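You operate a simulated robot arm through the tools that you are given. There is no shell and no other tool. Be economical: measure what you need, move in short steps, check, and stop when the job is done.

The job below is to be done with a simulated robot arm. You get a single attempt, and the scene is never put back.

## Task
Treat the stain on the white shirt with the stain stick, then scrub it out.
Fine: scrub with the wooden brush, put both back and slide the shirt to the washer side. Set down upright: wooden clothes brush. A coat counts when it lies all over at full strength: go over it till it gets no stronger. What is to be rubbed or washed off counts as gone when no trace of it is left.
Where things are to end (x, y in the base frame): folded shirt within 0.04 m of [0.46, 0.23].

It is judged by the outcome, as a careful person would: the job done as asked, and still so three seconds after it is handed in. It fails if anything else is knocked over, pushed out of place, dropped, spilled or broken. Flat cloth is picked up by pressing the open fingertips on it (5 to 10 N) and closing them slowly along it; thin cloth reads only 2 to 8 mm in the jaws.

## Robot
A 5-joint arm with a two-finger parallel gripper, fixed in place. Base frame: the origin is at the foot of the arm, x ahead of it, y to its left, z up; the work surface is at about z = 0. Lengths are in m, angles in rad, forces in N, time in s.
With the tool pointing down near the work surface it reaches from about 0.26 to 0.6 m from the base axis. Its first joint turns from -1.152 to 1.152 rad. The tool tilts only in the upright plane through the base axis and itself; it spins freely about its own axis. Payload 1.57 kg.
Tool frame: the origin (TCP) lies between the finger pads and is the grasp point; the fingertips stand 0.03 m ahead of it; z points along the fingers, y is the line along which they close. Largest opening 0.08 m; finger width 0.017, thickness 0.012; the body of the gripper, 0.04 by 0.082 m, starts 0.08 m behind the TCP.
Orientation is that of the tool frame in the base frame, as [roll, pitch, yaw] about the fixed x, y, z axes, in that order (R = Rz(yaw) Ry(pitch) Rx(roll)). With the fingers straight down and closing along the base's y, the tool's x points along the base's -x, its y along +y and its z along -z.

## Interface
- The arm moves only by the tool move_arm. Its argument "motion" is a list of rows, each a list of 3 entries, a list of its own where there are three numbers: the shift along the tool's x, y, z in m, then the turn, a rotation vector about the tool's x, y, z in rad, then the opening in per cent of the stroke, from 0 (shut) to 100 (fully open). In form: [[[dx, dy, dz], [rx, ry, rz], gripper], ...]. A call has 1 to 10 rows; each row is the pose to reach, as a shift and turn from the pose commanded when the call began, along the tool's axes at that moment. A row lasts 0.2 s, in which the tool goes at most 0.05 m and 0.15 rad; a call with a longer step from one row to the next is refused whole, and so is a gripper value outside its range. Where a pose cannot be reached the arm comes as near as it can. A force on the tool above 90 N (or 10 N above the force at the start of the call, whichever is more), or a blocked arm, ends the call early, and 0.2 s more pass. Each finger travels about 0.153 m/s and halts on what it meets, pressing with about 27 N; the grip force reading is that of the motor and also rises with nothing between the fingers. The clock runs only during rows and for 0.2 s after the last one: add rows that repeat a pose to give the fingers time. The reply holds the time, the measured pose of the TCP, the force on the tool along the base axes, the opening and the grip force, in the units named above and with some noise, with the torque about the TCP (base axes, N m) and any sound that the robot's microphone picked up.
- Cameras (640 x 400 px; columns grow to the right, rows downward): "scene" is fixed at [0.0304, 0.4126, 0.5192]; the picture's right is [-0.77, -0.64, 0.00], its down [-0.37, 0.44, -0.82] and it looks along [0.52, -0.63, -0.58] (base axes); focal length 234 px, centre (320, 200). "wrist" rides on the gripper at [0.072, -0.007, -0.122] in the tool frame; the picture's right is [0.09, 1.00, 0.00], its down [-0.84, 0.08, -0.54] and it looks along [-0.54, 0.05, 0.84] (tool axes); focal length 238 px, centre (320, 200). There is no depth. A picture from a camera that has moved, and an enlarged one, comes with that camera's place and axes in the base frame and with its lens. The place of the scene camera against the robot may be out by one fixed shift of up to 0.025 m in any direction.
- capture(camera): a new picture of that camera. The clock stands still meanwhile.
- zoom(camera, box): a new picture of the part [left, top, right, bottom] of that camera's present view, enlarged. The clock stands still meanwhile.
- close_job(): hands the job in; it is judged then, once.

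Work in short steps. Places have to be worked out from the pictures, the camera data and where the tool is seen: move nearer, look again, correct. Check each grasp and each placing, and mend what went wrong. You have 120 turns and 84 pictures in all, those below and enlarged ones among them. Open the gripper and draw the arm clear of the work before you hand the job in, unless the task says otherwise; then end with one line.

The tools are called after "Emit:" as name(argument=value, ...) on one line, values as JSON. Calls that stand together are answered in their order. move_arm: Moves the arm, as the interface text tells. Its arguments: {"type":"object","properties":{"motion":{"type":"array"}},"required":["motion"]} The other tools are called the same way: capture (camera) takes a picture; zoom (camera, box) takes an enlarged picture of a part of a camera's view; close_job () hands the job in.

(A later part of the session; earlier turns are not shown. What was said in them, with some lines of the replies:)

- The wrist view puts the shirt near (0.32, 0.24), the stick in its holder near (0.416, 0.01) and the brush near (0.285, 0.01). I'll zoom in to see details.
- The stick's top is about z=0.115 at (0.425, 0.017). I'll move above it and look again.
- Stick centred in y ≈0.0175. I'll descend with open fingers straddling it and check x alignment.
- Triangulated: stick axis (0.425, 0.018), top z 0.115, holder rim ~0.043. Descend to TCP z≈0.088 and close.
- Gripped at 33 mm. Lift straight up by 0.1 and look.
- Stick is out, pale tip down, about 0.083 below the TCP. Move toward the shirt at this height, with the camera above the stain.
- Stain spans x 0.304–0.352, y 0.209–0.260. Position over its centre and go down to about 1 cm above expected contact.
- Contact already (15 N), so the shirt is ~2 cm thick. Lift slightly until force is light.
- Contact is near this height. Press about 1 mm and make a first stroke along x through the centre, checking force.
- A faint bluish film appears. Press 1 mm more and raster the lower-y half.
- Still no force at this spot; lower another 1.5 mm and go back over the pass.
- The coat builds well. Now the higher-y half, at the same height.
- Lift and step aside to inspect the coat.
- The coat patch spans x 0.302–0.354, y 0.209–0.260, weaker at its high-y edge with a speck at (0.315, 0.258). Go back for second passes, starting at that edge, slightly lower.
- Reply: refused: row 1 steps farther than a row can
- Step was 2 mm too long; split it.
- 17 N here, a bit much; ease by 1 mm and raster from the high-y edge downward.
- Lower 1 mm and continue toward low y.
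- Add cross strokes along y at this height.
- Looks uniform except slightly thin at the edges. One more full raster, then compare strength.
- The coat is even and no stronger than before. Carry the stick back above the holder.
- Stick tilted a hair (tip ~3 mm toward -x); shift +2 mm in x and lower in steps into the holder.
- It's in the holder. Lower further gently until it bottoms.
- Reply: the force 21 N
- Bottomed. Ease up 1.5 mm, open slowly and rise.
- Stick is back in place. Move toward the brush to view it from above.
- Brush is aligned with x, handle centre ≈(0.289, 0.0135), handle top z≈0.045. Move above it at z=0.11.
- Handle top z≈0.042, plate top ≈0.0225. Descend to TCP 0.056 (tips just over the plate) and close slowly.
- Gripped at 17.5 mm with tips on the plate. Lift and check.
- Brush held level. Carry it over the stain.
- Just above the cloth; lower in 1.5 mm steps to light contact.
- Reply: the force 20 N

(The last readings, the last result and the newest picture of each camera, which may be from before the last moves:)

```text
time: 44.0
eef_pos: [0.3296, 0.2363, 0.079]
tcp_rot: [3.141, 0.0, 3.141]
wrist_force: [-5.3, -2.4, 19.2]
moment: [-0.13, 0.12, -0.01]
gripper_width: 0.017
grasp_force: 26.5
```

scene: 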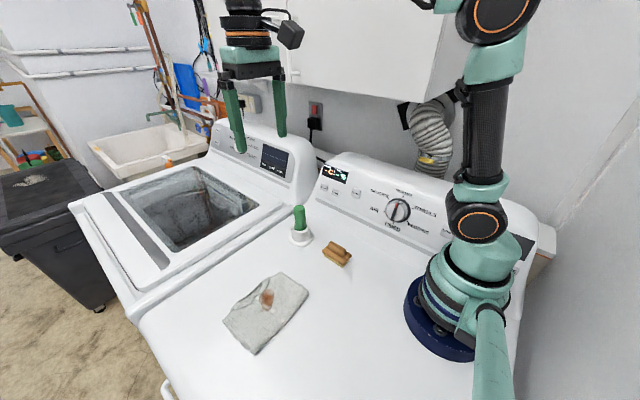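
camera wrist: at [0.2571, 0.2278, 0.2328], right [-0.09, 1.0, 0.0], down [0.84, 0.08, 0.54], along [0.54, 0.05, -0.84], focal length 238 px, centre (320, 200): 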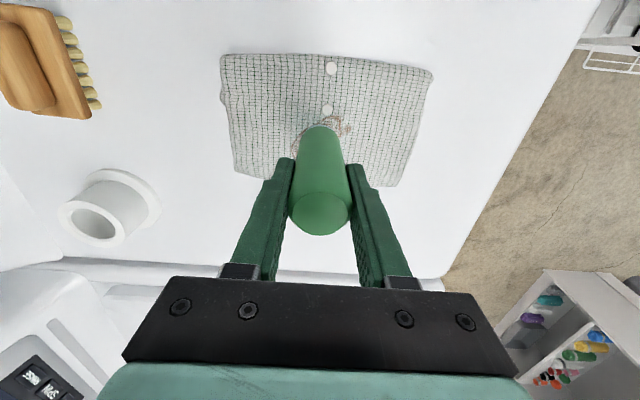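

Contact, 19 N. Ease 1 mm and scrub back and forth.

Emit:
move_arm(motion=[[[0, 0, -0.001], [0, 0, 0], 0], [[0.02, 0, -0.001], [0, 0, 0], 0], [[-0.02, 0, -0.001], [0, 0, 0], 0], [[0.02, 0.008, -0.001], [0, 0, 0], 0], [[-0.02, 0.008, -0.001], [0, 0, 0], 0], [[0.02, 0.016, -0.001], [0, 0, 0], 0], [[-0.02, 0.016, -0.001], [0, 0, 0], 0], [[0.02, 0.022, -0.001], [0, 0, 0], 0], [[-0.02, 0.022, -0.001], [0, 0, 0], 0], [[0.0, 0.0, -0.001], [0, 0, 0], 0]])

Emit:
move_arm(motion=[[[0.02, -0.008, 0], [0, 0, 0], 0], [[-0.02, -0.008, 0], [0, 0, 0], 0], [[0.02, -0.016, 0], [0, 0, 0], 0], [[-0.02, -0.016, 0], [0, 0, 0], 0], [[0.02, -0.022, 0], [0, 0, 0], 0], [[-0.02, -0.022, 0], [0, 0, 0], 0], [[0, 0.0, 0], [0, 0, 0], 0], [[0, 0.02, 0], [0, 0, 0], 0], [[0, -0.02, 0], [0, 0, 0], 0], [[0, 0, 0], [0, 0, 0], 0]])

Emit:
move_arm(motion=[[[-0.01, 0, -0.03], [0, 0, 0], 0], [[-0.04, 0, -0.06], [0, 0, 0], 0], [[-0.07, 0, -0.09], [0, 0, 0], 0]])

Emit:
zoom(camera="wrist", box=[220, 0, 420, 125])

Emit:
zoom(camera="scene", box=[210, 250, 330, 370])

```text
time: 46.2
eef_pos: [0.3297, 0.2344, 0.079]
tcp_rot: [3.139, 0.003, 3.141]
wrist_force: [5.1, 4.1, 13.3]
moment: [0.11, 0.08, -0.08]
gripper_width: 0.0175
grasp_force: 26.7
```

```text
time: 48.4
eef_pos: [0.3293, 0.2332, 0.0814]
tcp_rot: [3.142, 0.0, -3.141]
wrist_force: [0.6, 0.1, -1.4]
moment: [-0.01, 0.01, -0.01]
gripper_width: 0.0172
grasp_force: 27.0
```

```text
time: 49.2
eef_pos: [0.3997, 0.2338, 0.1716]
tcp_rot: [3.141, -0.002, 3.141]
wrist_force: [-0.2, -0.2, -1.6]
moment: [0.02, 0.0, 0.04]
gripper_width: 0.0171
grasp_force: 27.2
```

```text
3.20 times, centred on (320, 62) of wrist
camera zoom: at [0.3273, 0.2279, 0.2945], right [-0.09, 1.0, 0.0], down [0.84, 0.08, 0.54], along [0.54, 0.05, -0.84], focal length 763 px, centre (320, 640)
```

zoom: 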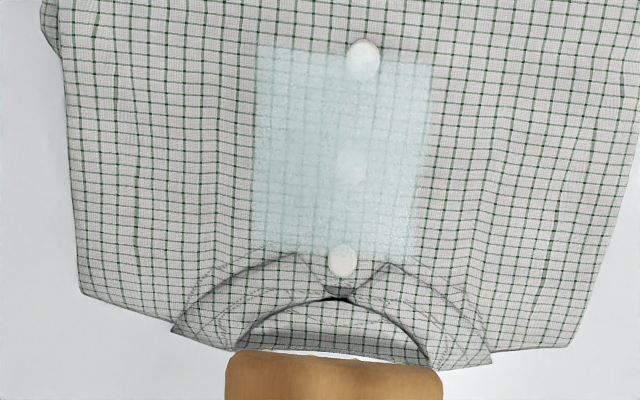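

```text
3.33 times, centred on (270, 310) of scene
camera zoom: at [0.0304, 0.4126, 0.5191], right [-0.77, -0.64, 0.0], down [-0.37, 0.44, -0.82], along [0.52, -0.63, -0.58], focal length 782 px, centre (487, -167)
```

zoom: 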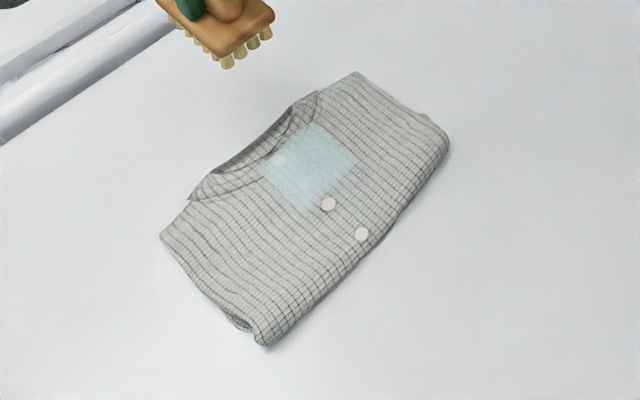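

The stain looks gone. Zoom tighter to check for residue, especially at the high-y edge.

Emit:
zoom(camera="wrist", box=[290, 5, 370, 90])

Emit:
zoom(camera="scene", box=[245, 275, 295, 325])

```text
4.71 times, centred on (330, 48) of wrist
camera zoom: at [0.3273, 0.2279, 0.2945], right [-0.09, 1.0, 0.0], down [0.84, 0.08, 0.54], along [0.54, 0.05, -0.84], focal length 1122 px, centre (273, 918)
```

zoom: 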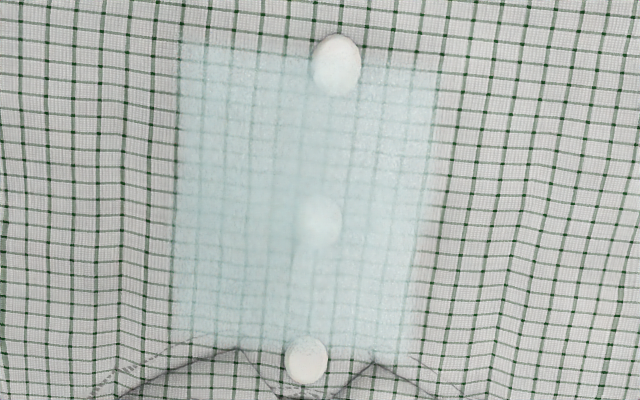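

```text
8.00 times, centred on (270, 300) of scene
camera zoom: at [0.0304, 0.4126, 0.5191], right [-0.77, -0.64, 0.0], down [-0.37, 0.44, -0.82], along [0.52, -0.63, -0.58], focal length 1876 px, centre (720, -600)
```

zoom: 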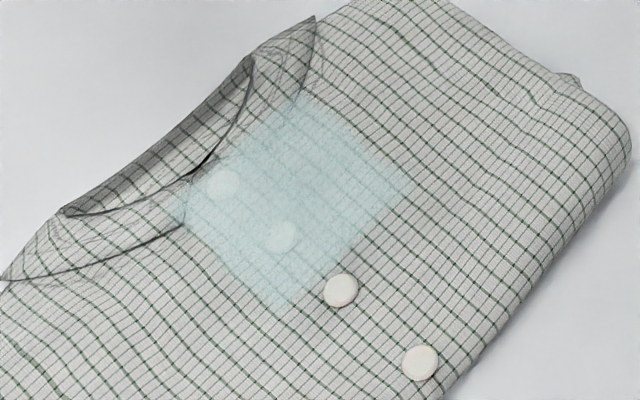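

No trace visible. One more firm scrub pass for certainty, covering edges.

Emit:
move_arm(motion=[[[0.03, 0, 0.03], [0, 0, 0], 0], [[0.06, 0, 0.06], [0, 0, 0], 0], [[0.07, 0, 0.085], [0, 0, 0], 0], [[0.07, 0, 0.0915], [0, 0, 0], 0], [[0.09, 0.02, 0.0915], [0, 0, 0], 0], [[0.05, 0.02, 0.0915], [0, 0, 0], 0], [[0.09, 0.01, 0.0915], [0, 0, 0], 0], [[0.05, 0.01, 0.0915], [0, 0, 0], 0], [[0.09, 0.0, 0.0915], [0, 0, 0], 0], [[0.05, 0.0, 0.0915], [0, 0, 0], 0]])

Emit:
move_arm(motion=[[[0.04, -0.01, 0], [0, 0, 0], 0], [[0, -0.01, 0], [0, 0, 0], 0], [[0.04, -0.02, 0], [0, 0, 0], 0], [[0, -0.02, 0], [0, 0, 0], 0], [[0.02, 0, 0], [0, 0, 0], 0], [[0.02, 0.025, 0], [0, 0, 0], 0], [[0.02, 0, -0.002], [0, 0, 0], 0], [[-0.01, 0, -0.03], [0, 0, 0], 0], [[-0.03, 0, -0.06], [0, 0, 0], 0], [[-0.05, 0, -0.0915], [0, 0, 0], 0]])

Emit:
zoom(camera="wrist", box=[220, 0, 420, 125])

```text
time: 51.4
eef_pos: [0.3489, 0.2344, 0.0788]
tcp_rot: [-3.141, -0.004, -3.139]
wrist_force: [-29.8, 0.6, 63.8]
moment: [0.07, 0.84, -0.16]
gripper_width: 0.0171
grasp_force: 27.0
```

```text
time: 53.6
eef_pos: [0.3995, 0.2348, 0.1685]
tcp_rot: [-3.142, 0.0, 3.14]
wrist_force: [-0.5, 0.8, -0.6]
moment: [0.0, 0.01, 0.01]
gripper_width: 0.0172
grasp_force: 27.0
```

```text
3.20 times, centred on (320, 62) of wrist
camera zoom: at [0.3273, 0.2274, 0.2922], right [-0.09, 1.0, 0.0], down [0.84, 0.08, 0.54], along [0.54, 0.05, -0.84], focal length 763 px, centre (320, 640)
```

zoom: 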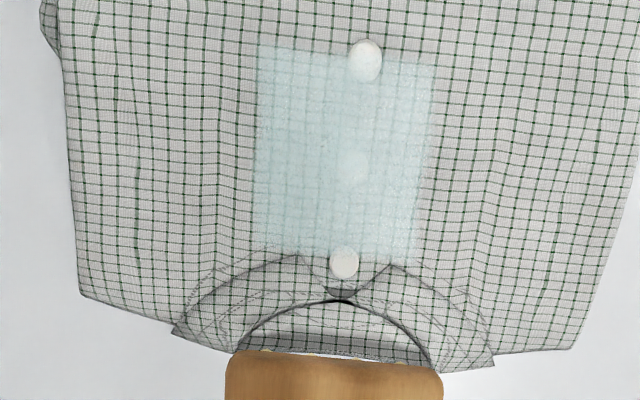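

Stain gone for good. Carry the brush back over its original spot.

Emit:
move_arm(motion=[[[0.0183, -0.0365, 0.003], [0, 0, 0], 0], [[0.0365, -0.073, 0.006], [0, 0, 0], 0], [[0.0548, -0.1095, 0.009], [0, 0, 0], 0], [[0.073, -0.146, 0.012], [0, 0, 0], 0], [[0.0913, -0.1825, 0.015], [0, 0, 0], 0], [[0.1095, -0.219, 0.0185], [0, 0, 0], 0], [[0.1095, -0.219, 0.0485], [0, 0, 0], 0], [[0.1095, -0.219, 0.0785], [0, 0, 0], 0], [[0.1095, -0.219, 0.0985], [0, 0, 0], 0]])

Emit:
zoom(camera="scene", box=[280, 160, 400, 280])

```text
time: 55.6
eef_pos: [0.29, 0.0164, 0.0694]
tcp_rot: [3.141, 0.0, -3.141]
wrist_force: [0.3, 0.7, -0.6]
moment: [0.01, -0.02, -0.02]
gripper_width: 0.0172
grasp_force: 27.0
```

```text
3.33 times, centred on (340, 220) of scene
camera zoom: at [0.0304, 0.4126, 0.5192], right [-0.77, -0.64, 0.0], down [-0.37, 0.44, -0.82], along [0.52, -0.63, -0.58], focal length 782 px, centre (253, 133)
```

zoom: 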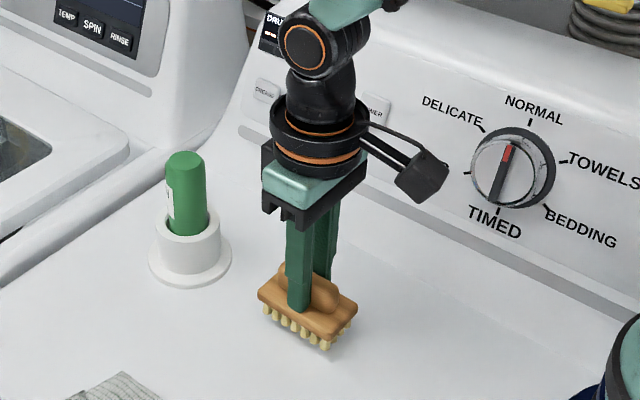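

Level and over its spot. Lower the last ~13 mm gently.

Emit:
move_arm(motion=[[[0, -0.001, 0.006], [0, 0, 0], 0], [[0, -0.001, 0.01], [0, 0, 0], 0], [[0, -0.001, 0.012], [0, 0, 0], 0], [[0, -0.001, 0.0135], [0, 0, 0], 0]])

```text
time: 56.6
eef_pos: [0.2889, 0.0157, 0.0575]
tcp_rot: [-3.14, -0.001, -3.139]
wrist_force: [-0.3, -0.8, -1.1]
moment: [0.02, -0.04, -0.04]
gripper_width: 0.0171
grasp_force: 26.9
```

Emit:
move_arm(motion=[[[0, 0, 0.001], [0, 0, 0], 0], [[0, 0, 0.002], [0, 0, 0], 0], [[0, 0, 0.002], [0, 0, 0], 0]])

```text
time: 57.4
eef_pos: [0.2895, 0.0148, 0.0554]
tcp_rot: [-3.141, 0.001, -3.141]
wrist_force: [-5.4, 1.9, 10.1]
moment: [0.05, -0.2, 0.08]
gripper_width: 0.0173
grasp_force: 26.7
```

Brush is down (10 N). Open slowly and rise.

Emit:
move_arm(motion=[[[0, 0, -0.0005], [0, 0, 0], 25], [[0, 0, -0.0005], [0, 0, 0], 40], [[0, 0, -0.0005], [0, 0, 0], 70], [[0, 0, -0.0005], [0, 0, 0], 70], [[0, 0, -0.03], [0, 0, 0], 70], [[0, 0, -0.07], [0, 0, 0], 70], [[0, 0, -0.11], [0, 0, 0], 70]])

Emit:
capture(camera="scene")

```text
time: 59.0
eef_pos: [0.2903, 0.0157, 0.1662]
tcp_rot: [-3.141, -0.002, -3.141]
wrist_force: [0.0, 0.0, 0.6]
moment: [-0.02, -0.02, 0.01]
gripper_width: 0.056
grasp_force: 0.0
```

```text
44 pictures are left
```

scene: 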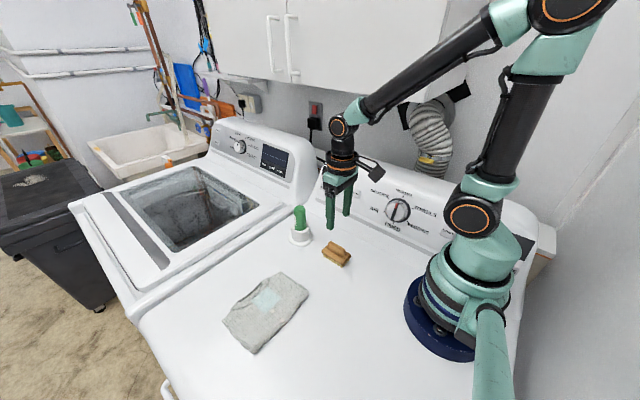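

Brush is upright at its place. The shirt is centred at about (0.325, 0.235), needing +0.135 in x. It behaves stiffly, so I'll push it from its rear hem with the open fingers; first move behind it.

Emit:
move_arm(motion=[[[0.01, 0.045, 0], [0, 0, 0], 80], [[0.02, 0.09, 0], [0, 0, 0], 90], [[0.03, 0.135, 0], [0, 0, 0], 100], [[0.04, 0.18, 0], [0, 0, 0], 100], [[0.052, 0.22, 0], [0, 0, 0], 100], [[0.052, 0.22, 0.04], [0, 0, 0], 100], [[0.052, 0.22, 0.08], [0, 0, 0], 100]])

Emit:
capture(camera="wrist")

Emit:
zoom(camera="scene", box=[210, 210, 370, 370])

```text
time: 60.6
eef_pos: [0.2386, 0.2378, 0.0875]
tcp_rot: [3.141, 0.0, 3.141]
wrist_force: [-0.7, -0.7, 0.4]
moment: [-0.01, -0.01, 0.02]
gripper_width: 0.0801
grasp_force: 0.2
```

```text
43 pictures are left
camera wrist: at [0.167, 0.2296, 0.2098], right [-0.09, 1.0, 0.0], down [0.84, 0.08, 0.54], along [0.54, 0.05, -0.84], focal length 238 px, centre (320, 200)
```

wrist: 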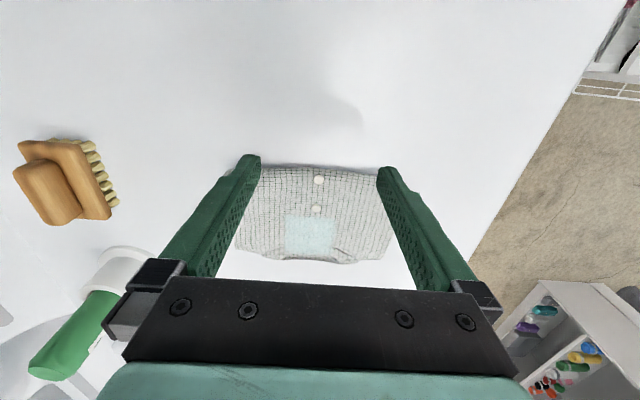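

```text
2.50 times, centred on (290, 290) of scene
camera zoom: at [0.0304, 0.4126, 0.5192], right [-0.77, -0.64, 0.0], down [-0.37, 0.44, -0.82], along [0.52, -0.63, -0.58], focal length 586 px, centre (395, -25)
```

zoom: 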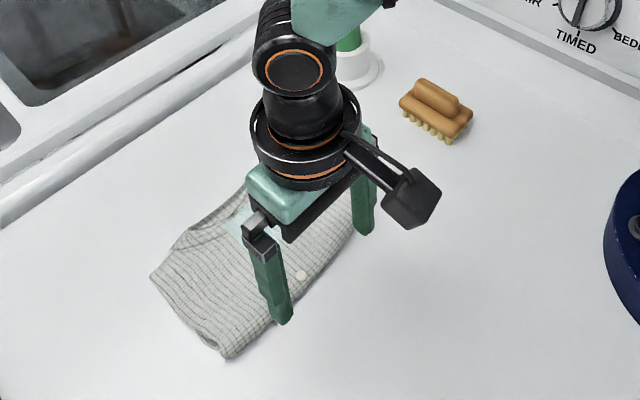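

Hem at x≈0.255–0.262; back off 8 mm more and descend to tips ~6 mm above the surface.

Emit:
move_arm(motion=[[[0.008, -0.002, 0.01], [0, 0, 0], 100], [[0.008, -0.002, 0.035], [0, 0, 0], 100], [[0.008, -0.002, 0.05], [0, 0, 0], 100]])

Emit:
zoom(camera="scene", box=[210, 250, 340, 370])

```text
time: 61.4
eef_pos: [0.2313, 0.2326, 0.0363]
tcp_rot: [-3.141, -0.001, -3.141]
wrist_force: [0.5, 1.3, -0.4]
moment: [-0.02, -0.01, 0.0]
gripper_width: 0.0799
grasp_force: 0.0
```

```text
3.33 times, centred on (275, 310) of scene
camera zoom: at [0.0304, 0.4126, 0.5192], right [-0.77, -0.64, 0.0], down [-0.37, 0.44, -0.82], along [0.52, -0.63, -0.58], focal length 782 px, centre (470, -167)
```

zoom: 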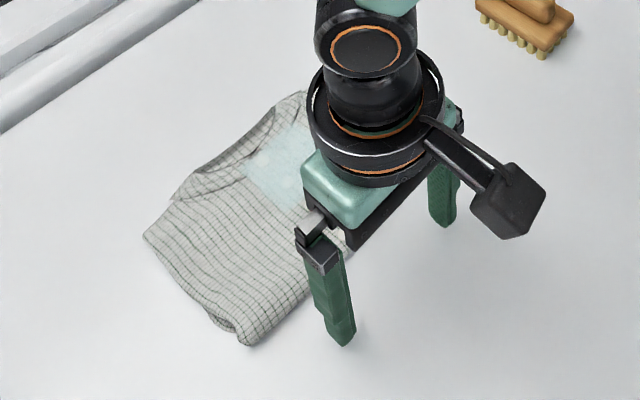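

Behind the hem. Push forward slowly by 4 cm.

Emit:
move_arm(motion=[[[-0.01, 0, 0], [0, 0, 0], 100], [[-0.02, 0, 0], [0, 0, 0], 100], [[-0.027, 0, 0], [0, 0, 0], 100], [[-0.034, 0, 0], [0, 0, 0], 100], [[-0.042, 0, 0], [0, 0, 0], 100], [[-0.05, 0, 0], [0, 0, 0], 100]])

Emit:
zoom(camera="scene", box=[210, 250, 340, 370])

Emit:
capture(camera="wrist")

```text
time: 62.8
eef_pos: [0.2803, 0.233, 0.036]
tcp_rot: [-3.141, 0.001, 3.141]
wrist_force: [0.0, 0.7, 0.7]
moment: [-0.02, 0.03, -0.03]
gripper_width: 0.0801
grasp_force: 0.0
```

```text
3.33 times, centred on (275, 310) of scene
camera zoom: at [0.0304, 0.4126, 0.5192], right [-0.77, -0.64, 0.0], down [-0.37, 0.44, -0.82], along [0.52, -0.63, -0.58], focal length 782 px, centre (470, -167)
```

zoom: 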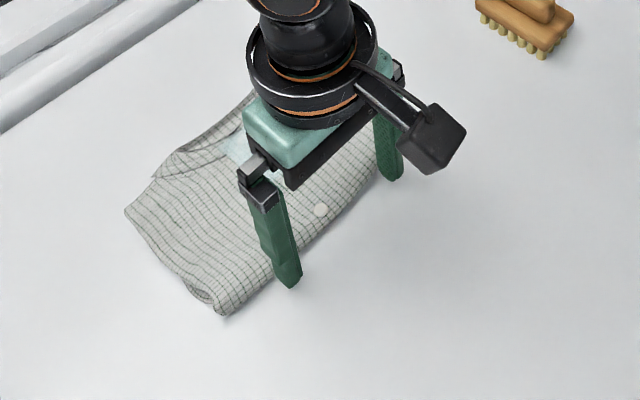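

```text
39 pictures are left
camera wrist: at [0.2083, 0.2256, 0.1599], right [-0.09, 1.0, 0.0], down [0.84, 0.08, 0.54], along [0.54, 0.05, -0.84], focal length 238 px, centre (320, 200)
```

wrist: 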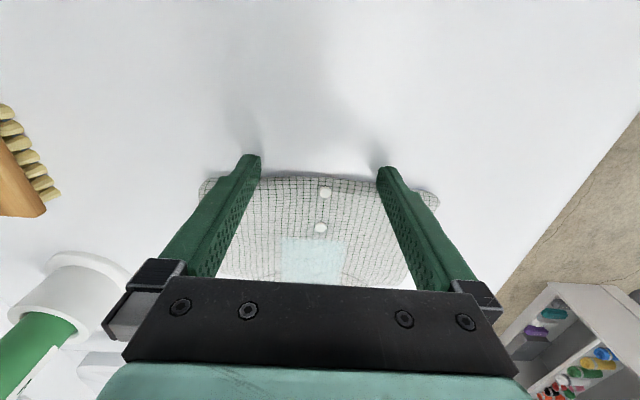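

It slides well as a whole. Continue another 6 cm, then check.

Emit:
move_arm(motion=[[[-0.008, 0, 0], [0, 0, 0], 100], [[-0.016, 0, 0], [0, 0, 0], 100], [[-0.024, 0, 0], [0, 0, 0], 100], [[-0.032, 0, 0], [0, 0, 0], 100], [[-0.04, 0, 0], [0, 0, 0], 100], [[-0.048, 0, 0], [0, 0, 0], 100], [[-0.056, 0, 0], [0, 0, 0], 100], [[-0.064, 0, 0], [0, 0, 0], 100], [[-0.072, 0, 0], [0, 0, 0], 100], [[-0.08, 0, 0], [0, 0, 0], 100]])

Emit:
capture(camera="scene")

Emit:
capture(camera="wrist")

```text
time: 65.0
eef_pos: [0.3606, 0.2341, 0.0362]
tcp_rot: [3.141, -0.001, 3.141]
wrist_force: [-1.6, 0.4, 1.4]
moment: [0.0, 0.02, 0.03]
gripper_width: 0.08
grasp_force: 0.0
```

```text
38 pictures are left
```

scene: 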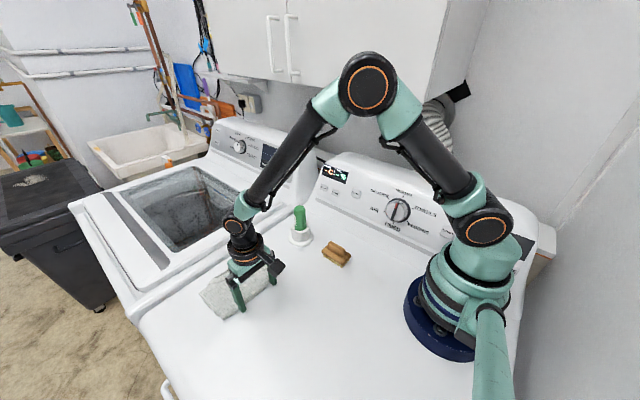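

```text
37 pictures are left
camera wrist: at [0.2881, 0.2263, 0.159], right [-0.09, 1.0, 0.0], down [0.84, 0.08, 0.54], along [0.54, 0.05, -0.84], focal length 238 px, centre (320, 200)
```

wrist: 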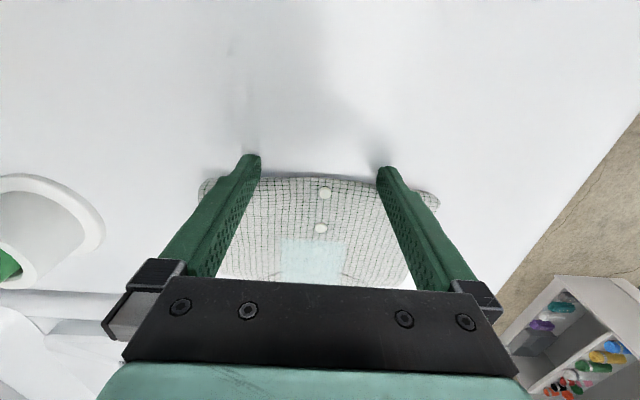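

Moving straight; hem now at ~0.369, centre ~0.427. Push 3.2 cm more, then back off and rise.

Emit:
move_arm(motion=[[[-0.008, 0, 0], [0, 0, 0], 100], [[-0.016, 0, 0], [0, 0, 0], 100], [[-0.024, 0, 0], [0, 0, 0], 100], [[-0.032, 0, 0], [0, 0, 0], 100], [[-0.032, 0, 0], [0, 0, 0], 100], [[-0.015, 0, 0], [0, 0, 0], 100], [[0.01, 0, 0], [0, 0, 0], 100], [[0.01, 0, -0.04], [0, 0, 0], 100], [[0.01, 0, -0.09], [0, 0, 0], 100], [[0.01, 0, -0.13], [0, 0, 0], 100]])

Emit:
move_arm(motion=[[[0.02, -0.03, -0.03], [0, 0, 0], 100], [[0.02, -0.05, -0.07], [0, 0, 0], 100], [[0.02, -0.07, -0.11], [0, 0, 0], 100]])

Emit:
capture(camera="wrist")

Emit:
capture(camera="scene")

```text
time: 67.2
eef_pos: [0.3517, 0.2335, 0.1671]
tcp_rot: [-3.142, -0.002, -3.141]
wrist_force: [0.0, -1.0, 0.7]
moment: [0.01, 0.0, -0.02]
gripper_width: 0.0802
grasp_force: 0.0
```

```text
time: 68.0
eef_pos: [0.3276, 0.1626, 0.2755]
tcp_rot: [-3.141, -0.001, -3.141]
wrist_force: [-0.3, 0.4, -0.1]
moment: [-0.04, 0.01, 0.03]
gripper_width: 0.0798
grasp_force: 0.1
```

```text
36 pictures are left
camera wrist: at [0.2569, 0.1552, 0.4], right [-0.09, 1.0, 0.0], down [0.84, 0.08, 0.54], along [0.54, 0.05, -0.84], focal length 238 px, centre (320, 200)
```

wrist: 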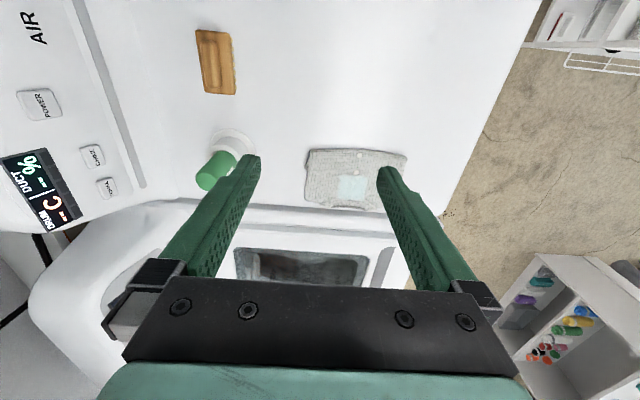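

```text
35 pictures are left
```

scene: 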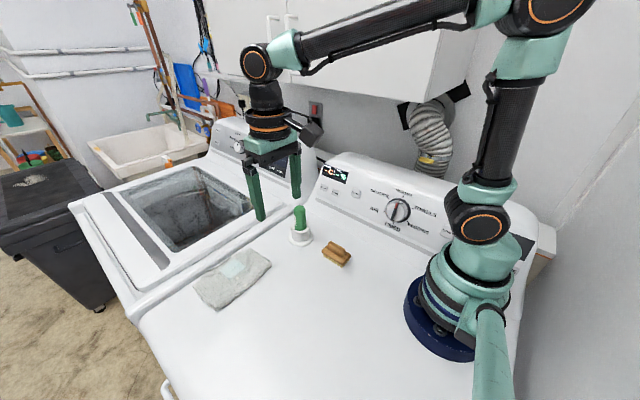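

Shirt now spans x≈0.397–0.527, y≈0.148–0.324, centre ≈(0.462, 0.236), on target. Quick close check of everything.

Emit:
zoom(camera="scene", box=[180, 190, 370, 320])

```text
3.08 times, centred on (275, 255) of scene
camera zoom: at [0.0304, 0.4126, 0.5192], right [-0.77, -0.64, 0.0], down [-0.37, 0.44, -0.82], along [0.52, -0.63, -0.58], focal length 722 px, centre (458, 31)
```

zoom: 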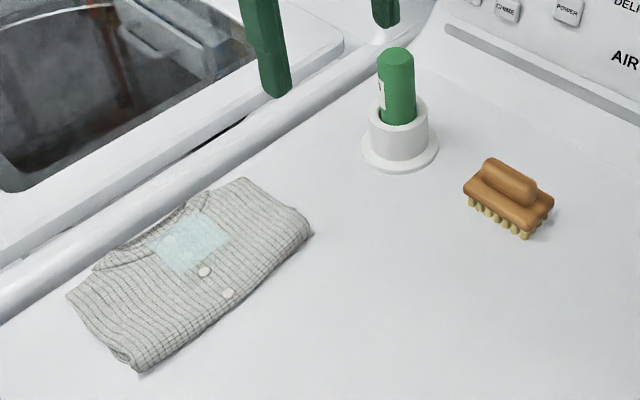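

The stain is gone, the stick and brush are back in place, the shirt is on its spot and the arm is clear with the gripper open. I'm handing in the job.

Emit:
close_job()

```text
The job is handed in.
```

I coated the stain with the stain stick and scrubbed it with the wooden brush until no trace showed. The stick is back in its holder, the brush stands upright where it was, and the shirt is at about (0.462, 0.236) on the washer side.
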